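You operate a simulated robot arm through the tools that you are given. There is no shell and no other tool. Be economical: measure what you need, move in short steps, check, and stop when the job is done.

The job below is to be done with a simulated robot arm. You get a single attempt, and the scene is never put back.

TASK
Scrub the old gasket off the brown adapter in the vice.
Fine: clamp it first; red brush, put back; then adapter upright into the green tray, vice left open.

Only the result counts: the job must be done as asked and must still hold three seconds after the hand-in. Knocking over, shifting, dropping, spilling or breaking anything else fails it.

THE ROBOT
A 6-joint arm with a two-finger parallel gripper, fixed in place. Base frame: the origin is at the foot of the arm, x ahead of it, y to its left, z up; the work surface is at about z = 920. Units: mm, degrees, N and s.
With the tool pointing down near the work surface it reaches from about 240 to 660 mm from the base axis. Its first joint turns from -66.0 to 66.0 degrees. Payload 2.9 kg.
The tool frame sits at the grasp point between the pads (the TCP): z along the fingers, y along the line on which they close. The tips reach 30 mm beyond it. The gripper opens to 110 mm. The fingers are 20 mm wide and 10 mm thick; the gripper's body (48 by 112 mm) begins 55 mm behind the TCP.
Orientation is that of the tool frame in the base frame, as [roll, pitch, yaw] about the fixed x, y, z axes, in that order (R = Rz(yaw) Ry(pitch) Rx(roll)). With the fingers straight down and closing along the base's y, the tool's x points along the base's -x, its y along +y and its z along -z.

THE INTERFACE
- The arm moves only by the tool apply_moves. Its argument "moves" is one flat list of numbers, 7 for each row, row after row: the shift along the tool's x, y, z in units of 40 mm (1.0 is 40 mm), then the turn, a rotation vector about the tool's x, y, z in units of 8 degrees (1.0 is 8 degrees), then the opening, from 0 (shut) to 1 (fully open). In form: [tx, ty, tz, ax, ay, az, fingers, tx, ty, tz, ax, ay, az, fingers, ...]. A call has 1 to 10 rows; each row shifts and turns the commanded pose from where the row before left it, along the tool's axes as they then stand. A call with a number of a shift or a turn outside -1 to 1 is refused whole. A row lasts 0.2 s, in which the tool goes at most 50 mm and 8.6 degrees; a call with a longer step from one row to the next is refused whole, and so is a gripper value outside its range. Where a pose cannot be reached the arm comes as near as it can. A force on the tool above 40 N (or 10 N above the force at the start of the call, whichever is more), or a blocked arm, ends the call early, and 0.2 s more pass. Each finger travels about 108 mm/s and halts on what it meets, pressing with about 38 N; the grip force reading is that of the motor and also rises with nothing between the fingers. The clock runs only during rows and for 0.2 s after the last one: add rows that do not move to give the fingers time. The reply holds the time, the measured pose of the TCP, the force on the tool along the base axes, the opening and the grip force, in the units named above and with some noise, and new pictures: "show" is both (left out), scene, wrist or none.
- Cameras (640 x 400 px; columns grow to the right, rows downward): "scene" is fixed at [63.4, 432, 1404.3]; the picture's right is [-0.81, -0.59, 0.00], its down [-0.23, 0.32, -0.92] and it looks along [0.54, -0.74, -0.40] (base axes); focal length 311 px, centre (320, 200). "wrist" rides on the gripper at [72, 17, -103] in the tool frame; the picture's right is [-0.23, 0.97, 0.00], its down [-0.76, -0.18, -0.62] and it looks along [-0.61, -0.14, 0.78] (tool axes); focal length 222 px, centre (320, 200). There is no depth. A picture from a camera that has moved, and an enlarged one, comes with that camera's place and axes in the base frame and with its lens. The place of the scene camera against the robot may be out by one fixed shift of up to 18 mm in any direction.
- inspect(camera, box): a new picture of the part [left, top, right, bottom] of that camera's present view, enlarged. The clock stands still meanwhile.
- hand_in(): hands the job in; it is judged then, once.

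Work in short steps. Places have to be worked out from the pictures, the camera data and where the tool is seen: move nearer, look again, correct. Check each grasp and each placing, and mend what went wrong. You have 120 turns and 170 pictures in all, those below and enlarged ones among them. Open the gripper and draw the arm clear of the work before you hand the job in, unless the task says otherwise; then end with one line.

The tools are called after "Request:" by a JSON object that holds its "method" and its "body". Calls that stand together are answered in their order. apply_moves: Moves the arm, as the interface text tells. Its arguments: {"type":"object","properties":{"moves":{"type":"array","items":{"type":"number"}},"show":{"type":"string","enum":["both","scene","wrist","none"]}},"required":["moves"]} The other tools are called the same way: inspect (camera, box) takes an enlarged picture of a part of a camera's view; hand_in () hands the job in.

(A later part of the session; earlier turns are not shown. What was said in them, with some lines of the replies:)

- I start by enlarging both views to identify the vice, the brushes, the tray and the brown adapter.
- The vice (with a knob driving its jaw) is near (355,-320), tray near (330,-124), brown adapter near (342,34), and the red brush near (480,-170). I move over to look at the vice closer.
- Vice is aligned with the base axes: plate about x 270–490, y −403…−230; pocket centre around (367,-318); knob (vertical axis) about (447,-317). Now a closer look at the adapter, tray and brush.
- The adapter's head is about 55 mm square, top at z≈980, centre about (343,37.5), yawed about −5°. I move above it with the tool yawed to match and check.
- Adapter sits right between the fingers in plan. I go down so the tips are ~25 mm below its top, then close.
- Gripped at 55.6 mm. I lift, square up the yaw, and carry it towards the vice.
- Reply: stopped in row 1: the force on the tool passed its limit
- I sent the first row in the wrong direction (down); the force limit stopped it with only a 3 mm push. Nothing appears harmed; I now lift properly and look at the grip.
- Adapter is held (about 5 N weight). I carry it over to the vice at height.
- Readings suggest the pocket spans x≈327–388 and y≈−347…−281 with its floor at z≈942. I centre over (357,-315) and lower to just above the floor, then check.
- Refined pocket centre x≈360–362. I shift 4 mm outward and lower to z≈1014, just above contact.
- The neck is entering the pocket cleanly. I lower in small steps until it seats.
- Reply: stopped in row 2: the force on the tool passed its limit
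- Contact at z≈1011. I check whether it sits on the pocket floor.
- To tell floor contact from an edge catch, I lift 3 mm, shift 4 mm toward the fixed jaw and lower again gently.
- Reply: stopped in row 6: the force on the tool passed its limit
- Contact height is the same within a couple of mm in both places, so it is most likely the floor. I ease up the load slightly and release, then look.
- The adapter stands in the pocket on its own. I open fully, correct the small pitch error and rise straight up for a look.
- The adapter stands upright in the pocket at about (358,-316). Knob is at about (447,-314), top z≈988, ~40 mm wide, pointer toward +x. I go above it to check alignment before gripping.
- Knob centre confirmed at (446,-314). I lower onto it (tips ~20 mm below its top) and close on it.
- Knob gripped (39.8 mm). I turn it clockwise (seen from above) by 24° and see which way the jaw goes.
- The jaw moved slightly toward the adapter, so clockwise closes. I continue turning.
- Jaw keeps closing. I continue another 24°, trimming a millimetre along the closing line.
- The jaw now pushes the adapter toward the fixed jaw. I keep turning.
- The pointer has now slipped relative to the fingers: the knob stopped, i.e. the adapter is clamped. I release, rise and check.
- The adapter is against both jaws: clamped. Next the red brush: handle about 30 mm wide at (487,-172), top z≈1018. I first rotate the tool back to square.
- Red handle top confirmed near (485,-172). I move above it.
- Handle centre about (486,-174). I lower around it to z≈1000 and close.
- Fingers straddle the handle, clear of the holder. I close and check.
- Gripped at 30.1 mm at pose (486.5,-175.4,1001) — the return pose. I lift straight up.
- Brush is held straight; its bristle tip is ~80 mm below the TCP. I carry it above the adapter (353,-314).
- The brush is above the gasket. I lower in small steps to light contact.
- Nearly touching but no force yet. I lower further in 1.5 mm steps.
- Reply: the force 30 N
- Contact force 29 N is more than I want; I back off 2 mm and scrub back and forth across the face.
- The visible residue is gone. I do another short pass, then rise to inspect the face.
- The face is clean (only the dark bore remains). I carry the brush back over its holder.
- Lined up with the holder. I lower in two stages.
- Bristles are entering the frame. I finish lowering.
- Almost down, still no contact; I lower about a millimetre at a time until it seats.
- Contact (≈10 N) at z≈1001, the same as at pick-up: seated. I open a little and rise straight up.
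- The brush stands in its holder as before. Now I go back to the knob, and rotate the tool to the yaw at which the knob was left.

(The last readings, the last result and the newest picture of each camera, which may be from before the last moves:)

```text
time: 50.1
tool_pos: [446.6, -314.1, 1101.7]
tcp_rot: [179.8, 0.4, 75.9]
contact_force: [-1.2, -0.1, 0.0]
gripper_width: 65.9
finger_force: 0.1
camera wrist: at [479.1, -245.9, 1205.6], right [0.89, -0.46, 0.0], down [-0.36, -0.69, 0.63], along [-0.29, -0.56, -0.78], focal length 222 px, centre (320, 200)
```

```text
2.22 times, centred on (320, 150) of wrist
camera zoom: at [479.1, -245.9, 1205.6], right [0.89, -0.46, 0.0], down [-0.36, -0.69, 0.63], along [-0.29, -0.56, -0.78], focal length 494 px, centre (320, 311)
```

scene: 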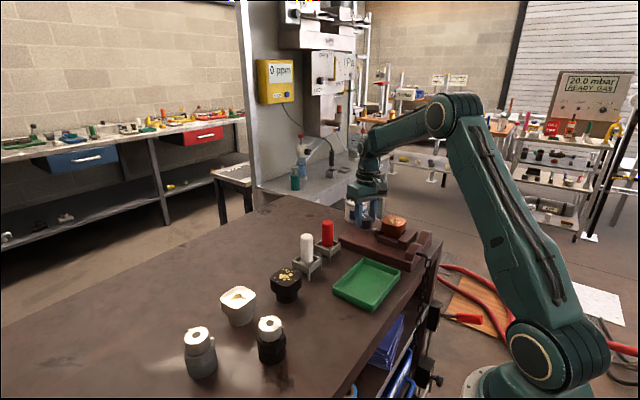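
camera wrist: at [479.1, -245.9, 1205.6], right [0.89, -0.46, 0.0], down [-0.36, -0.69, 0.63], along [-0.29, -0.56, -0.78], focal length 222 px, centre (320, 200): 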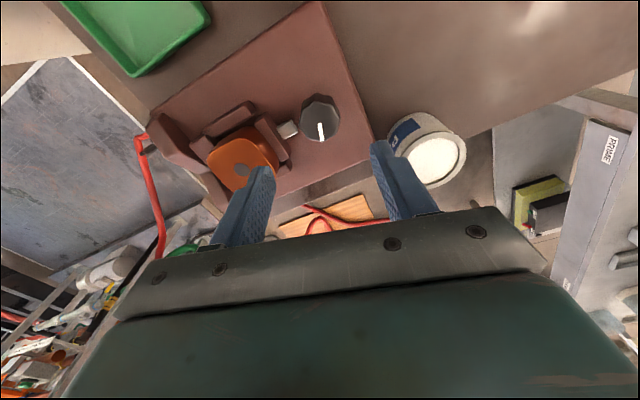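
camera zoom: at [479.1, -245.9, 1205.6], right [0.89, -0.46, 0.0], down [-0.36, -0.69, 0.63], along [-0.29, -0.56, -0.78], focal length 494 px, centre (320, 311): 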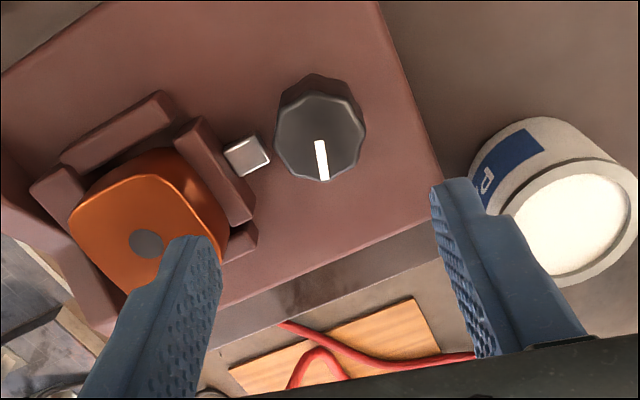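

Aligned. I narrow the opening slightly, lower onto the knob and close.

Request:
{"method": "apply_moves", "body": {"moves": [0, 0, 0, 0, 0, 0, 0.52, 0, 0, 0.9, 0, 0, 0, 0.52, 0, 0, 0.9, 0, 0, 0, 0.52, 0, 0, 0.75, 0, 0, 0, 0.52, 0, 0, 0, 0, 0, 0, 0.25, 0, 0, 0, 0, 0, 0, 0.25, 0, 0, 0, 0, 0, 0, 0.25], "show": "wrist"}}

```text
time: 51.7
tool_pos: [446.6, -315.7, 997.1]
tcp_rot: [179.9, 0.3, 76.0]
contact_force: [-4.9, 1.2, -2.9]
gripper_width: 39.3
finger_force: 45.1
camera wrist: at [478.6, -247.0, 1102.3], right [0.89, -0.46, 0.0], down [-0.36, -0.69, 0.63], along [-0.29, -0.56, -0.78], focal length 222 px, centre (320, 200)
```

wrist: 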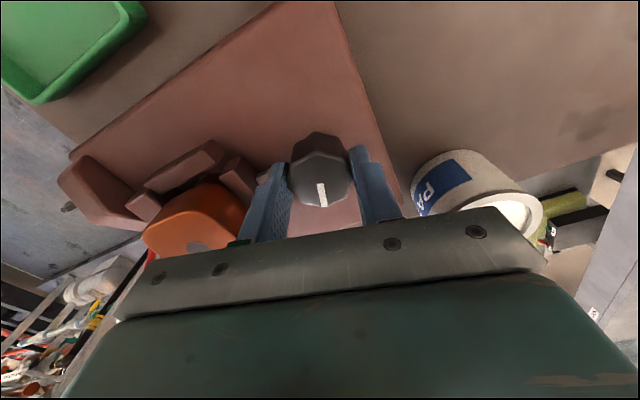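

Gripped. I turn counter-clockwise to open the vice, in two calls.

Request:
{"method": "apply_moves", "body": {"moves": [0, 0, 0, 0, 0, -1, 0.25, 0, 0, 0, 0, 0, -1, 0.25, 0, 0, 0, 0, 0, -1, 0.25, 0, 0, 0, 0, 0, -1, 0.25, 0, 0, 0, 0, 0, -1, 0.25, 0, 0, 0, 0, 0, -1, 0.25, 0, 0, 0, 0, 0, 0, 0.25], "show": "wrist"}}

Request:
{"method": "apply_moves", "body": {"moves": [0, 0, 0, 0, 0, -1, 0.25, 0, 0, 0, 0, 0, -1, 0.25, 0, 0, 0, 0, 0, -1, 0.25, 0, 0, 0, 0, 0, -1, 0.25, 0, 0, 0, 0, 0, -1, 0.25, 0, 0, 0, 0, 0, -1, 0.25, 0, 0, 0, 0, 0, -1, 0.25, 0, 0, 0, 0, 0, 0, 0.25], "show": "wrist"}}

Request:
{"method": "inspect", "body": {"camera": "scene", "box": [335, 180, 435, 260]}}

```text
time: 53.3
tool_pos: [445.1, -314.8, 1000.0]
tcp_rot: [-179.7, 0.1, 123.9]
contact_force: [-14.6, -8.1, -22.8]
gripper_width: 39.3
finger_force: 44.7
camera wrist: at [417.9, -243.7, 1102.5], right [0.93, 0.36, 0.0], down [0.28, -0.73, 0.63], along [0.22, -0.59, -0.78], focal length 222 px, centre (320, 200)
```

wrist: 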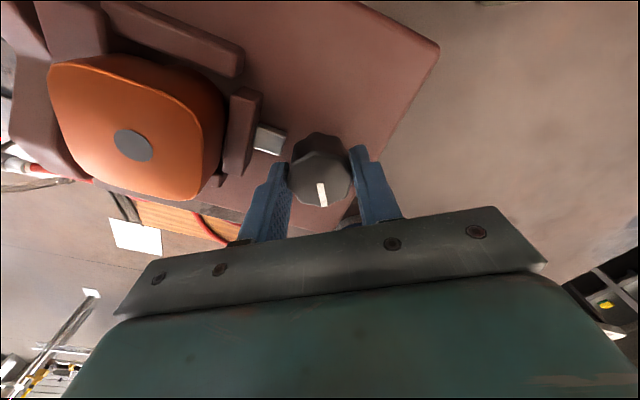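

```text
time: 55.1
tool_pos: [446.3, -316.1, 998.3]
tcp_rot: [-179.6, -0.1, 179.8]
contact_force: [-17.4, -13.5, -19.8]
gripper_width: 39.4
finger_force: 44.1
camera wrist: at [371.8, -296.4, 1103.1], right [0.23, 0.97, -0.01], down [0.76, -0.18, 0.62], along [0.61, -0.15, -0.78], focal length 222 px, centre (320, 200)
```

wrist: 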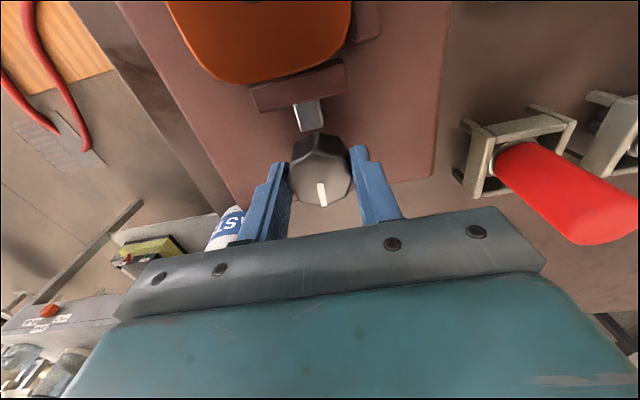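

```text
5.00 times, centred on (385, 220) of scene
camera zoom: at [63.2, 431.4, 1404.5], right [-0.81, -0.59, 0.0], down [-0.23, 0.32, -0.92], along [0.54, -0.74, -0.4], focal length 1556 px, centre (-5, 100)
```

zoom: 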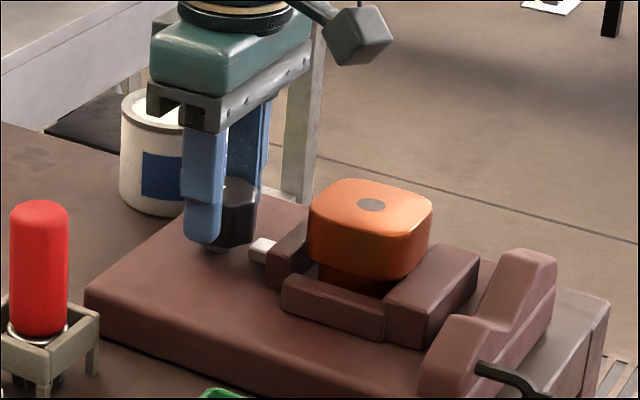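

The jaw is back to fully open with the pointer at +x. I release and rise to 1110.

Request:
{"method": "apply_moves", "body": {"moves": [0, 0, 0, 0, 0, 0, 0.45, 0, 0, 0, 0, 0, 0, 0.6, 0, 0, 0, 0, 0, 0, 0.6, 0, 0, -1, 0, 0, 0, 0.6, 0, 0, -1, 0, 0, 0, 0.6, 0, 0, -0.8, 0, 0, 0, 0.75, 0.8, 0, 0, 0, 0, 0, 0.75, 0.8, 0, 0, 0, 0, 0, 0.75, 0.75, 0, 0, 0, 0, 0, 0.75, 0, 0, 0, 0, 0, 0, 0.75], "show": "wrist"}}

Request:
{"method": "inspect", "body": {"camera": "scene", "box": [335, 180, 435, 260]}}

Request:
{"method": "inspect", "body": {"camera": "wrist", "box": [200, 60, 440, 240]}}

```text
time: 57.3
tool_pos: [352.3, -312.4, 1111.9]
tcp_rot: [-179.5, 0.0, -180.0]
contact_force: [-0.3, 0.1, 0.5]
gripper_width: 82.7
finger_force: 0.1
camera wrist: at [278.0, -294.7, 1216.2], right [0.23, 0.97, -0.01], down [0.76, -0.17, 0.63], along [0.61, -0.15, -0.78], focal length 222 px, centre (320, 200)
```

wrist: 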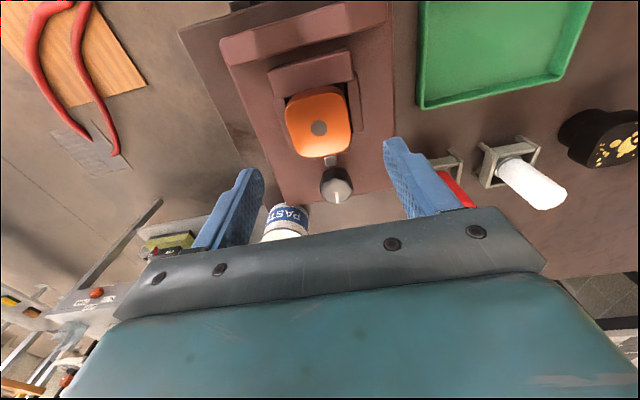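

```text
5.00 times, centred on (385, 220) of scene
camera zoom: at [63.4, 432.0, 1404.3], right [-0.81, -0.59, 0.0], down [-0.23, 0.32, -0.92], along [0.54, -0.74, -0.4], focal length 1556 px, centre (-5, 100)
```

zoom: 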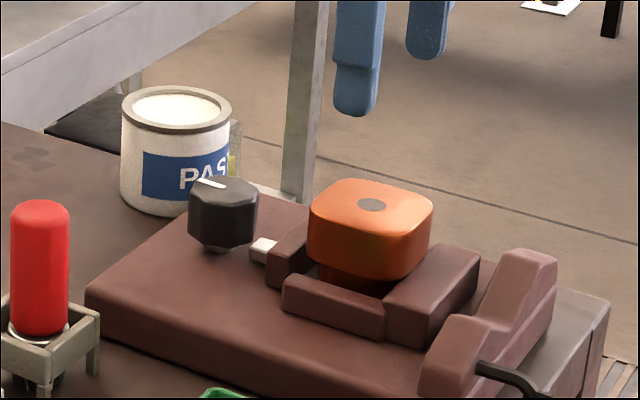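

```text
2.22 times, centred on (320, 150) of wrist
camera zoom: at [278.0, -294.7, 1216.2], right [0.23, 0.97, -0.01], down [0.76, -0.17, 0.63], along [0.61, -0.15, -0.78], focal length 494 px, centre (320, 311)
```

zoom: 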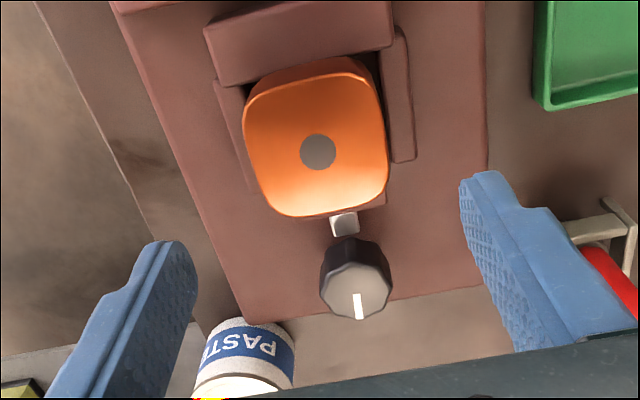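

Vice open, adapter free at about (354,-315). I lower over it to z≈1011 and grip.

Request:
{"method": "apply_moves", "body": {"moves": [-0.04, -0.06, 0.9, 0, 0, 0, 0.75, 0, 0, 0.8, 0, 0, 0, 0.75, 0, 0, 0.8, 0, 0, 0, 0.75, 0, 0, 0, 0, 0, 0, 0.75, 0, 0, 0, 0, 0, 0, 0.4, 0, 0, 0, 0, 0, 0, 0.4, 0, 0, 0, 0, 0, 0, 0.4], "show": "wrist"}}

Request:
{"method": "inspect", "body": {"camera": "scene", "box": [335, 180, 435, 260]}}

```text
time: 58.9
tool_pos: [354.1, -316.3, 1011.9]
tcp_rot: [-179.7, 0.0, 179.9]
contact_force: [-1.7, 0.4, 0.0]
gripper_width: 55.6
finger_force: 38.1
camera wrist: at [280.4, -297.5, 1116.3], right [0.23, 0.97, -0.01], down [0.76, -0.17, 0.62], along [0.61, -0.15, -0.78], focal length 222 px, centre (320, 200)
```

wrist: 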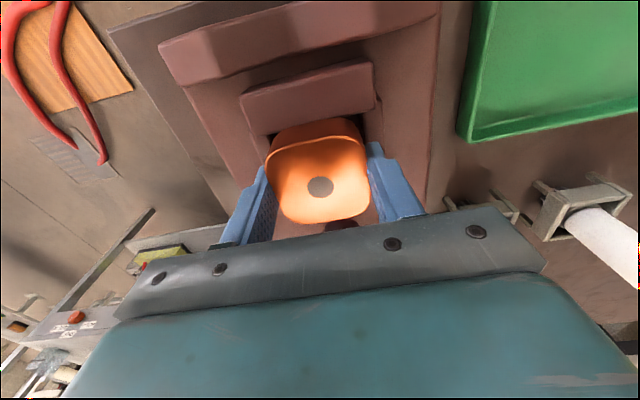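

```text
5.00 times, centred on (385, 220) of scene
camera zoom: at [63.4, 432.0, 1404.3], right [-0.81, -0.59, 0.0], down [-0.23, 0.32, -0.92], along [0.54, -0.74, -0.4], focal length 1556 px, centre (-5, 100)
```

zoom: 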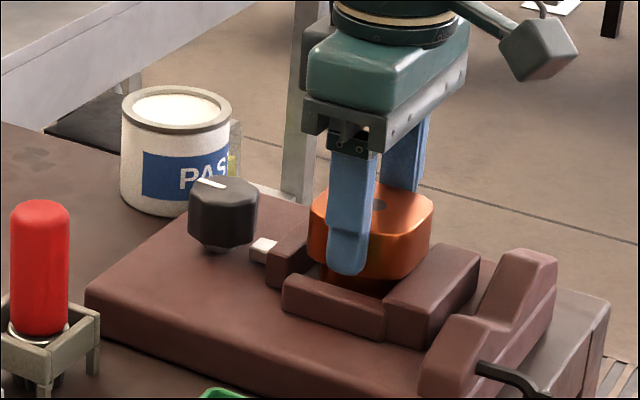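

Gripped (55.6 mm). I lift straight out and move partway to the tray for a look.

Request:
{"method": "apply_moves", "body": {"moves": [0, 0, -0.4, 0, 0, 0, 0.4, 0, 0, -1, 0, 0, 0, 0.4, 0, 0, -0.9, 0, 0, 0, 0.4, 0.3, 0.9, 0, 0, 0, 0, 0.4, 0.3, 0.9, 0, 0, 0, 0, 0.4, 0, 0.9, 0, 0, 0, 0, 0.4, 0, 0.9, 0, 0, 0, 0, 0.4, 0, 0, 0, 0, 0, 0, 0.4], "show": "both"}}

Request:
{"method": "inspect", "body": {"camera": "scene", "box": [300, 150, 450, 320]}}

```text
time: 60.7
tool_pos: [329.4, -171.7, 1103.2]
tcp_rot: [-179.5, 0.0, 179.8]
contact_force: [0.4, -0.4, -4.5]
gripper_width: 56.0
finger_force: 38.1
camera wrist: at [255.8, -153.4, 1207.1], right [0.23, 0.97, -0.01], down [0.76, -0.17, 0.62], along [0.61, -0.15, -0.78], focal length 222 px, centre (320, 200)
```

scene: 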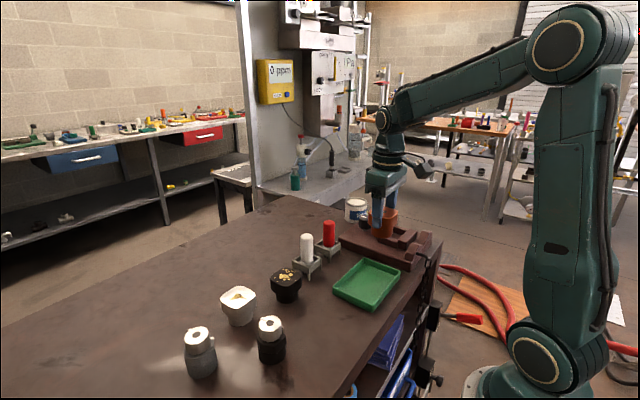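
wrist: 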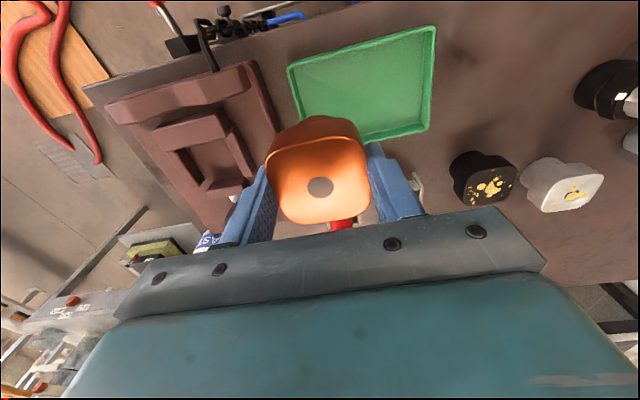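

```text
2.35 times, centred on (375, 235) of scene
camera zoom: at [63.4, 432.0, 1404.3], right [-0.81, -0.59, 0.0], down [-0.23, 0.32, -0.92], along [0.54, -0.74, -0.4], focal length 732 px, centre (191, 118)
```

zoom: 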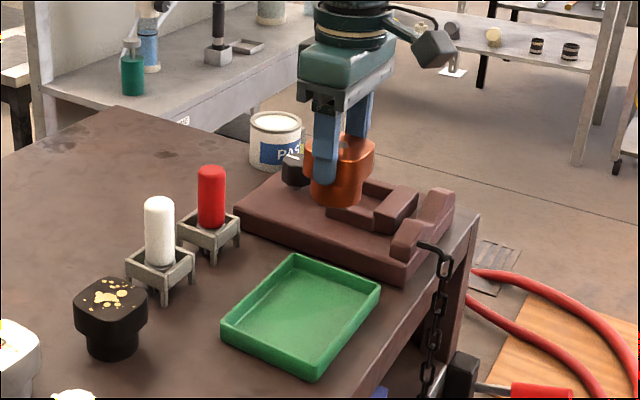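

Tray spans x≈285–385, y≈−197…−50; centre (335,-123). I move over its centre and lower to z≈1010.

Request:
{"method": "apply_moves", "body": {"moves": [-0.14, 0.7, 0, 0, 0, 0, 0.4, 0, 0.52, 0.3, 0, 0, 0, 0.4, 0, 0, 0.8, 0, 0, 0, 0.4, 0, 0, 0.8, 0, 0, 0, 0.4, 0, 0, 0.4, 0, 0, 0, 0.4, 0, 0, 0, 0, 0, 0, 0.4], "show": "wrist"}}

Request:
{"method": "inspect", "body": {"camera": "scene", "box": [310, 210, 430, 320]}}

```text
time: 62.1
tool_pos: [335.0, -124.8, 1008.3]
tcp_rot: [-179.6, 0.0, 179.9]
contact_force: [0.5, -0.6, -4.5]
gripper_width: 55.9
finger_force: 38.0
camera wrist: at [262.0, -105.9, 1113.5], right [0.23, 0.97, -0.01], down [0.76, -0.17, 0.63], along [0.61, -0.15, -0.78], focal length 222 px, centre (320, 200)
```

wrist: 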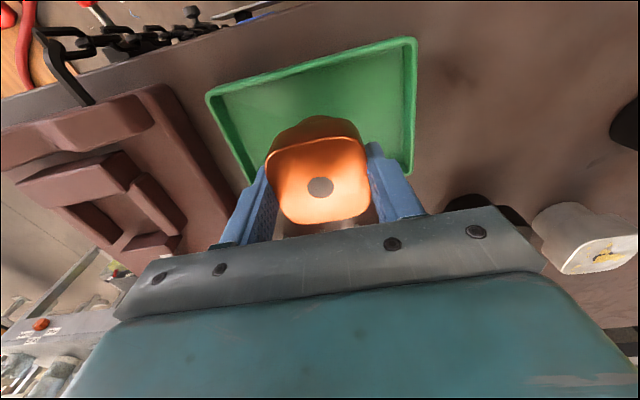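

```text
3.64 times, centred on (370, 265) of scene
camera zoom: at [63.4, 432.0, 1404.3], right [-0.81, -0.59, 0.0], down [-0.23, 0.32, -0.92], along [0.54, -0.74, -0.4], focal length 1132 px, centre (138, -36)
```

zoom: 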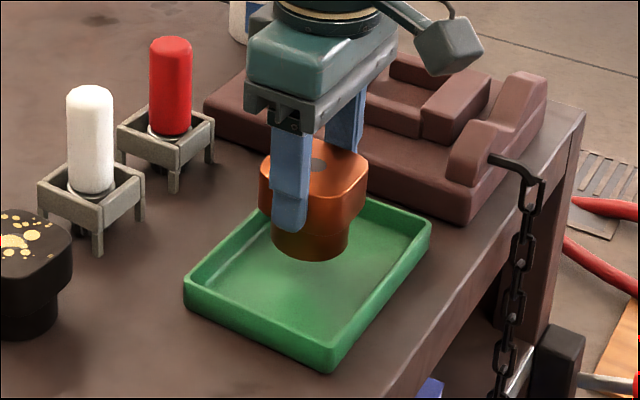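

Centred over the tray. I lower to contact in shrinking steps.

Request:
{"method": "apply_moves", "body": {"moves": [0, 0, 0.3, 0, 0, 0, 0.4, 0, 0, 0.1, 0, 0, 0, 0.4, 0, 0, 0.04, 0, 0, 0, 0.4, 0, 0, 0.03, 0, 0, 0, 0.4, 0, 0, 0, 0, 0, 0, 0.4], "show": "none"}}

Request:
{"method": "inspect", "body": {"camera": "scene", "box": [310, 210, 430, 320]}}

```text
time: 63.3
tool_pos: [335.7, -124.1, 991.1]
tcp_rot: [-179.5, 0.0, 179.9]
contact_force: [0.4, -1.1, -4.2]
gripper_width: 55.6
finger_force: 38.2
```

```text
3.64 times, centred on (370, 265) of scene
camera zoom: at [63.4, 432.0, 1404.3], right [-0.81, -0.59, 0.0], down [-0.23, 0.32, -0.92], along [0.54, -0.74, -0.4], focal length 1132 px, centre (138, -36)
```

zoom: 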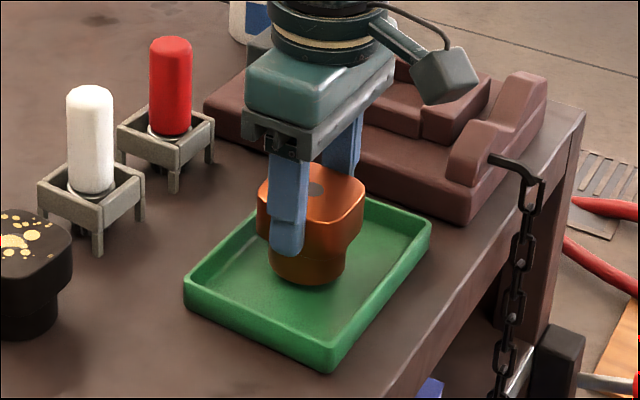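

Request:
{"method": "apply_moves", "body": {"moves": [0, 0, 0.04, 0, 0, 0, 0.4, 0, 0, 0.03, 0, 0, 0, 0.4, 0, 0, 0, 0, 0, 0, 0.4], "show": "none"}}

```text
time: 64.1
tool_pos: [336.5, -124.6, 988.8]
tcp_rot: [-179.6, 0.0, 179.9]
contact_force: [-0.3, 0.4, -4.3]
gripper_width: 55.8
finger_force: 37.5
```

Still carrying the full weight (−4.3 N); I continue down in 1 mm steps.

Request:
{"method": "apply_moves", "body": {"moves": [0, 0, 0.03, 0, 0, 0, 0.4, 0, 0, 0.03, 0, 0, 0, 0.4, 0, 0, 0, 0, 0, 0, 0.4], "show": "none"}}

```text
time: 64.9
tool_pos: [333.8, -124.2, 985.8]
tcp_rot: [-179.6, 0.0, 179.9]
contact_force: [-0.5, 0.2, -4.7]
gripper_width: 55.7
finger_force: 37.8
```

Request:
{"method": "apply_moves", "body": {"moves": [0, 0, 0.03, 0, 0, 0, 0.4, 0, 0, 0.03, 0, 0, 0, 0.4, 0, 0, 0, 0, 0, 0, 0.4], "show": "none"}}

Request:
{"method": "inspect", "body": {"camera": "scene", "box": [330, 220, 410, 310]}}

```text
time: 65.7
tool_pos: [334.4, -124.6, 983.8]
tcp_rot: [-179.6, -0.1, 179.8]
contact_force: [-2.2, -1.1, 1.7]
gripper_width: 55.6
finger_force: 38.0
```

```text
4.44 times, centred on (370, 265) of scene
camera zoom: at [63.3, 432.0, 1404.3], right [-0.81, -0.59, 0.0], down [-0.23, 0.32, -0.92], along [0.54, -0.74, -0.4], focal length 1383 px, centre (98, -89)
```

zoom: 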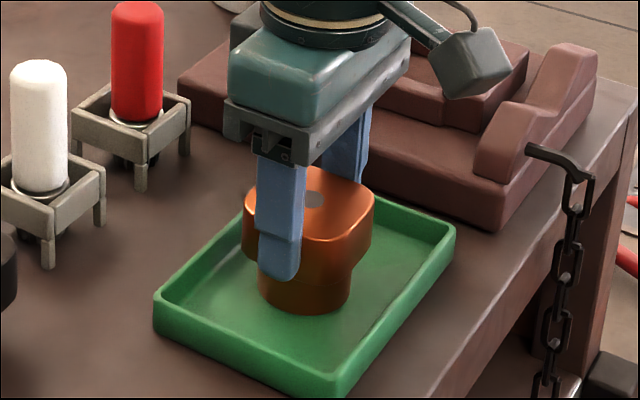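

Contact (force rose by ~6 N): the adapter rests on the tray floor. I release and rise straight up.

Request:
{"method": "apply_moves", "body": {"moves": [0, 0, 0, 0, 0, 0, 0.55, 0, 0, 0, 0, 0, 0, 0.75, 0, 0, 0, 0, 0, 0, 0.75, 0, 0, -0.5, 0, 0, 0, 0.75, 0, 0, -1, 0, 0, 0, 0.75, 0, 0, -1, 0, 0, 0, 0.75, 0.5, 0, -1, 0, 0, 0, 0.75, 0.5, 0, -1, 0, 0, 0, 0.75, 0, 0, -1, 0, 0, 0, 0.75, 0, 0, 0, 0, 0, 0, 0.75]}}

Request:
{"method": "inspect", "body": {"camera": "scene", "box": [280, 180, 440, 320]}}

Request:
{"method": "inspect", "body": {"camera": "wrist", "box": [140, 0, 460, 220]}}

```text
time: 67.9
tool_pos: [295.3, -122.8, 1203.0]
tcp_rot: [-179.7, 0.0, -180.0]
contact_force: [-0.8, 0.5, 0.2]
gripper_width: 82.6
finger_force: 0.1
camera wrist: at [221.7, -103.9, 1308.0], right [0.23, 0.97, -0.01], down [0.76, -0.17, 0.62], along [0.61, -0.15, -0.78], focal length 222 px, centre (320, 200)
```

scene: 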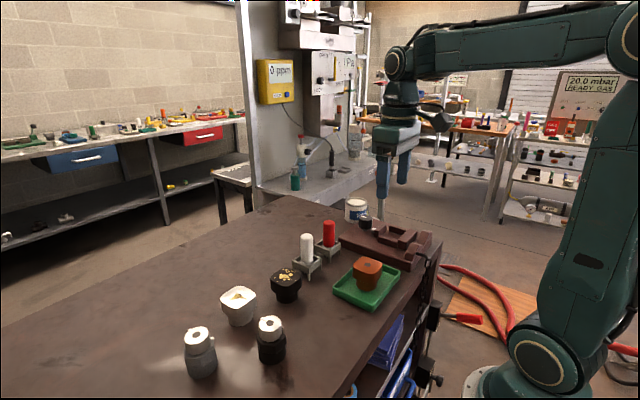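
wrist: 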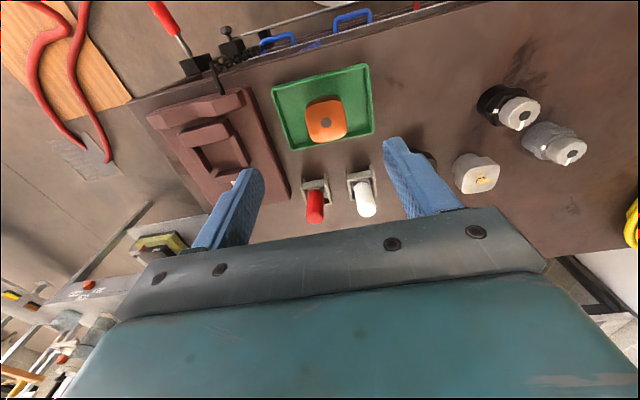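

```text
2.86 times, centred on (360, 250) of scene
camera zoom: at [63.4, 432.0, 1404.3], right [-0.81, -0.59, 0.0], down [-0.23, 0.32, -0.92], along [0.54, -0.74, -0.4], focal length 889 px, centre (206, 57)
```

zoom: 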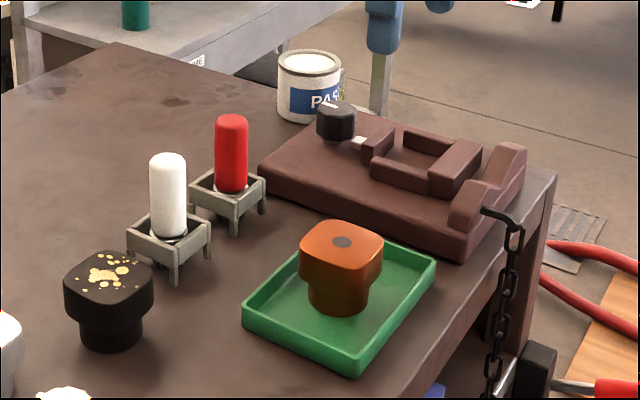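

```text
1.82 times, centred on (300, 110) of wrist
camera zoom: at [221.7, -103.9, 1308.0], right [0.23, 0.97, -0.01], down [0.76, -0.17, 0.62], along [0.61, -0.15, -0.78], focal length 404 px, centre (356, 364)
```

zoom: 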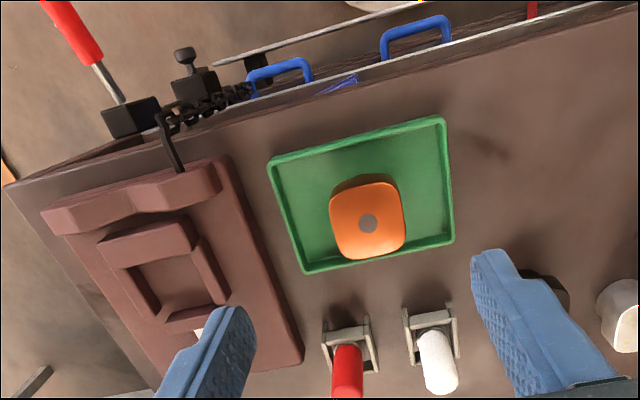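

The adapter stands upright and clean in the green tray, the red brush is in its holder, the vice is open, nothing else has moved, and the arm is clear. I hand in.

Request:
{"method": "hand_in", "body": {}}

```text
The job is handed in.
```

The brown adapter was clamped in the vice, scrubbed clean with the red brush and placed upright in the green tray; the brush is back in its holder, the vice is open, and the job is handed in.
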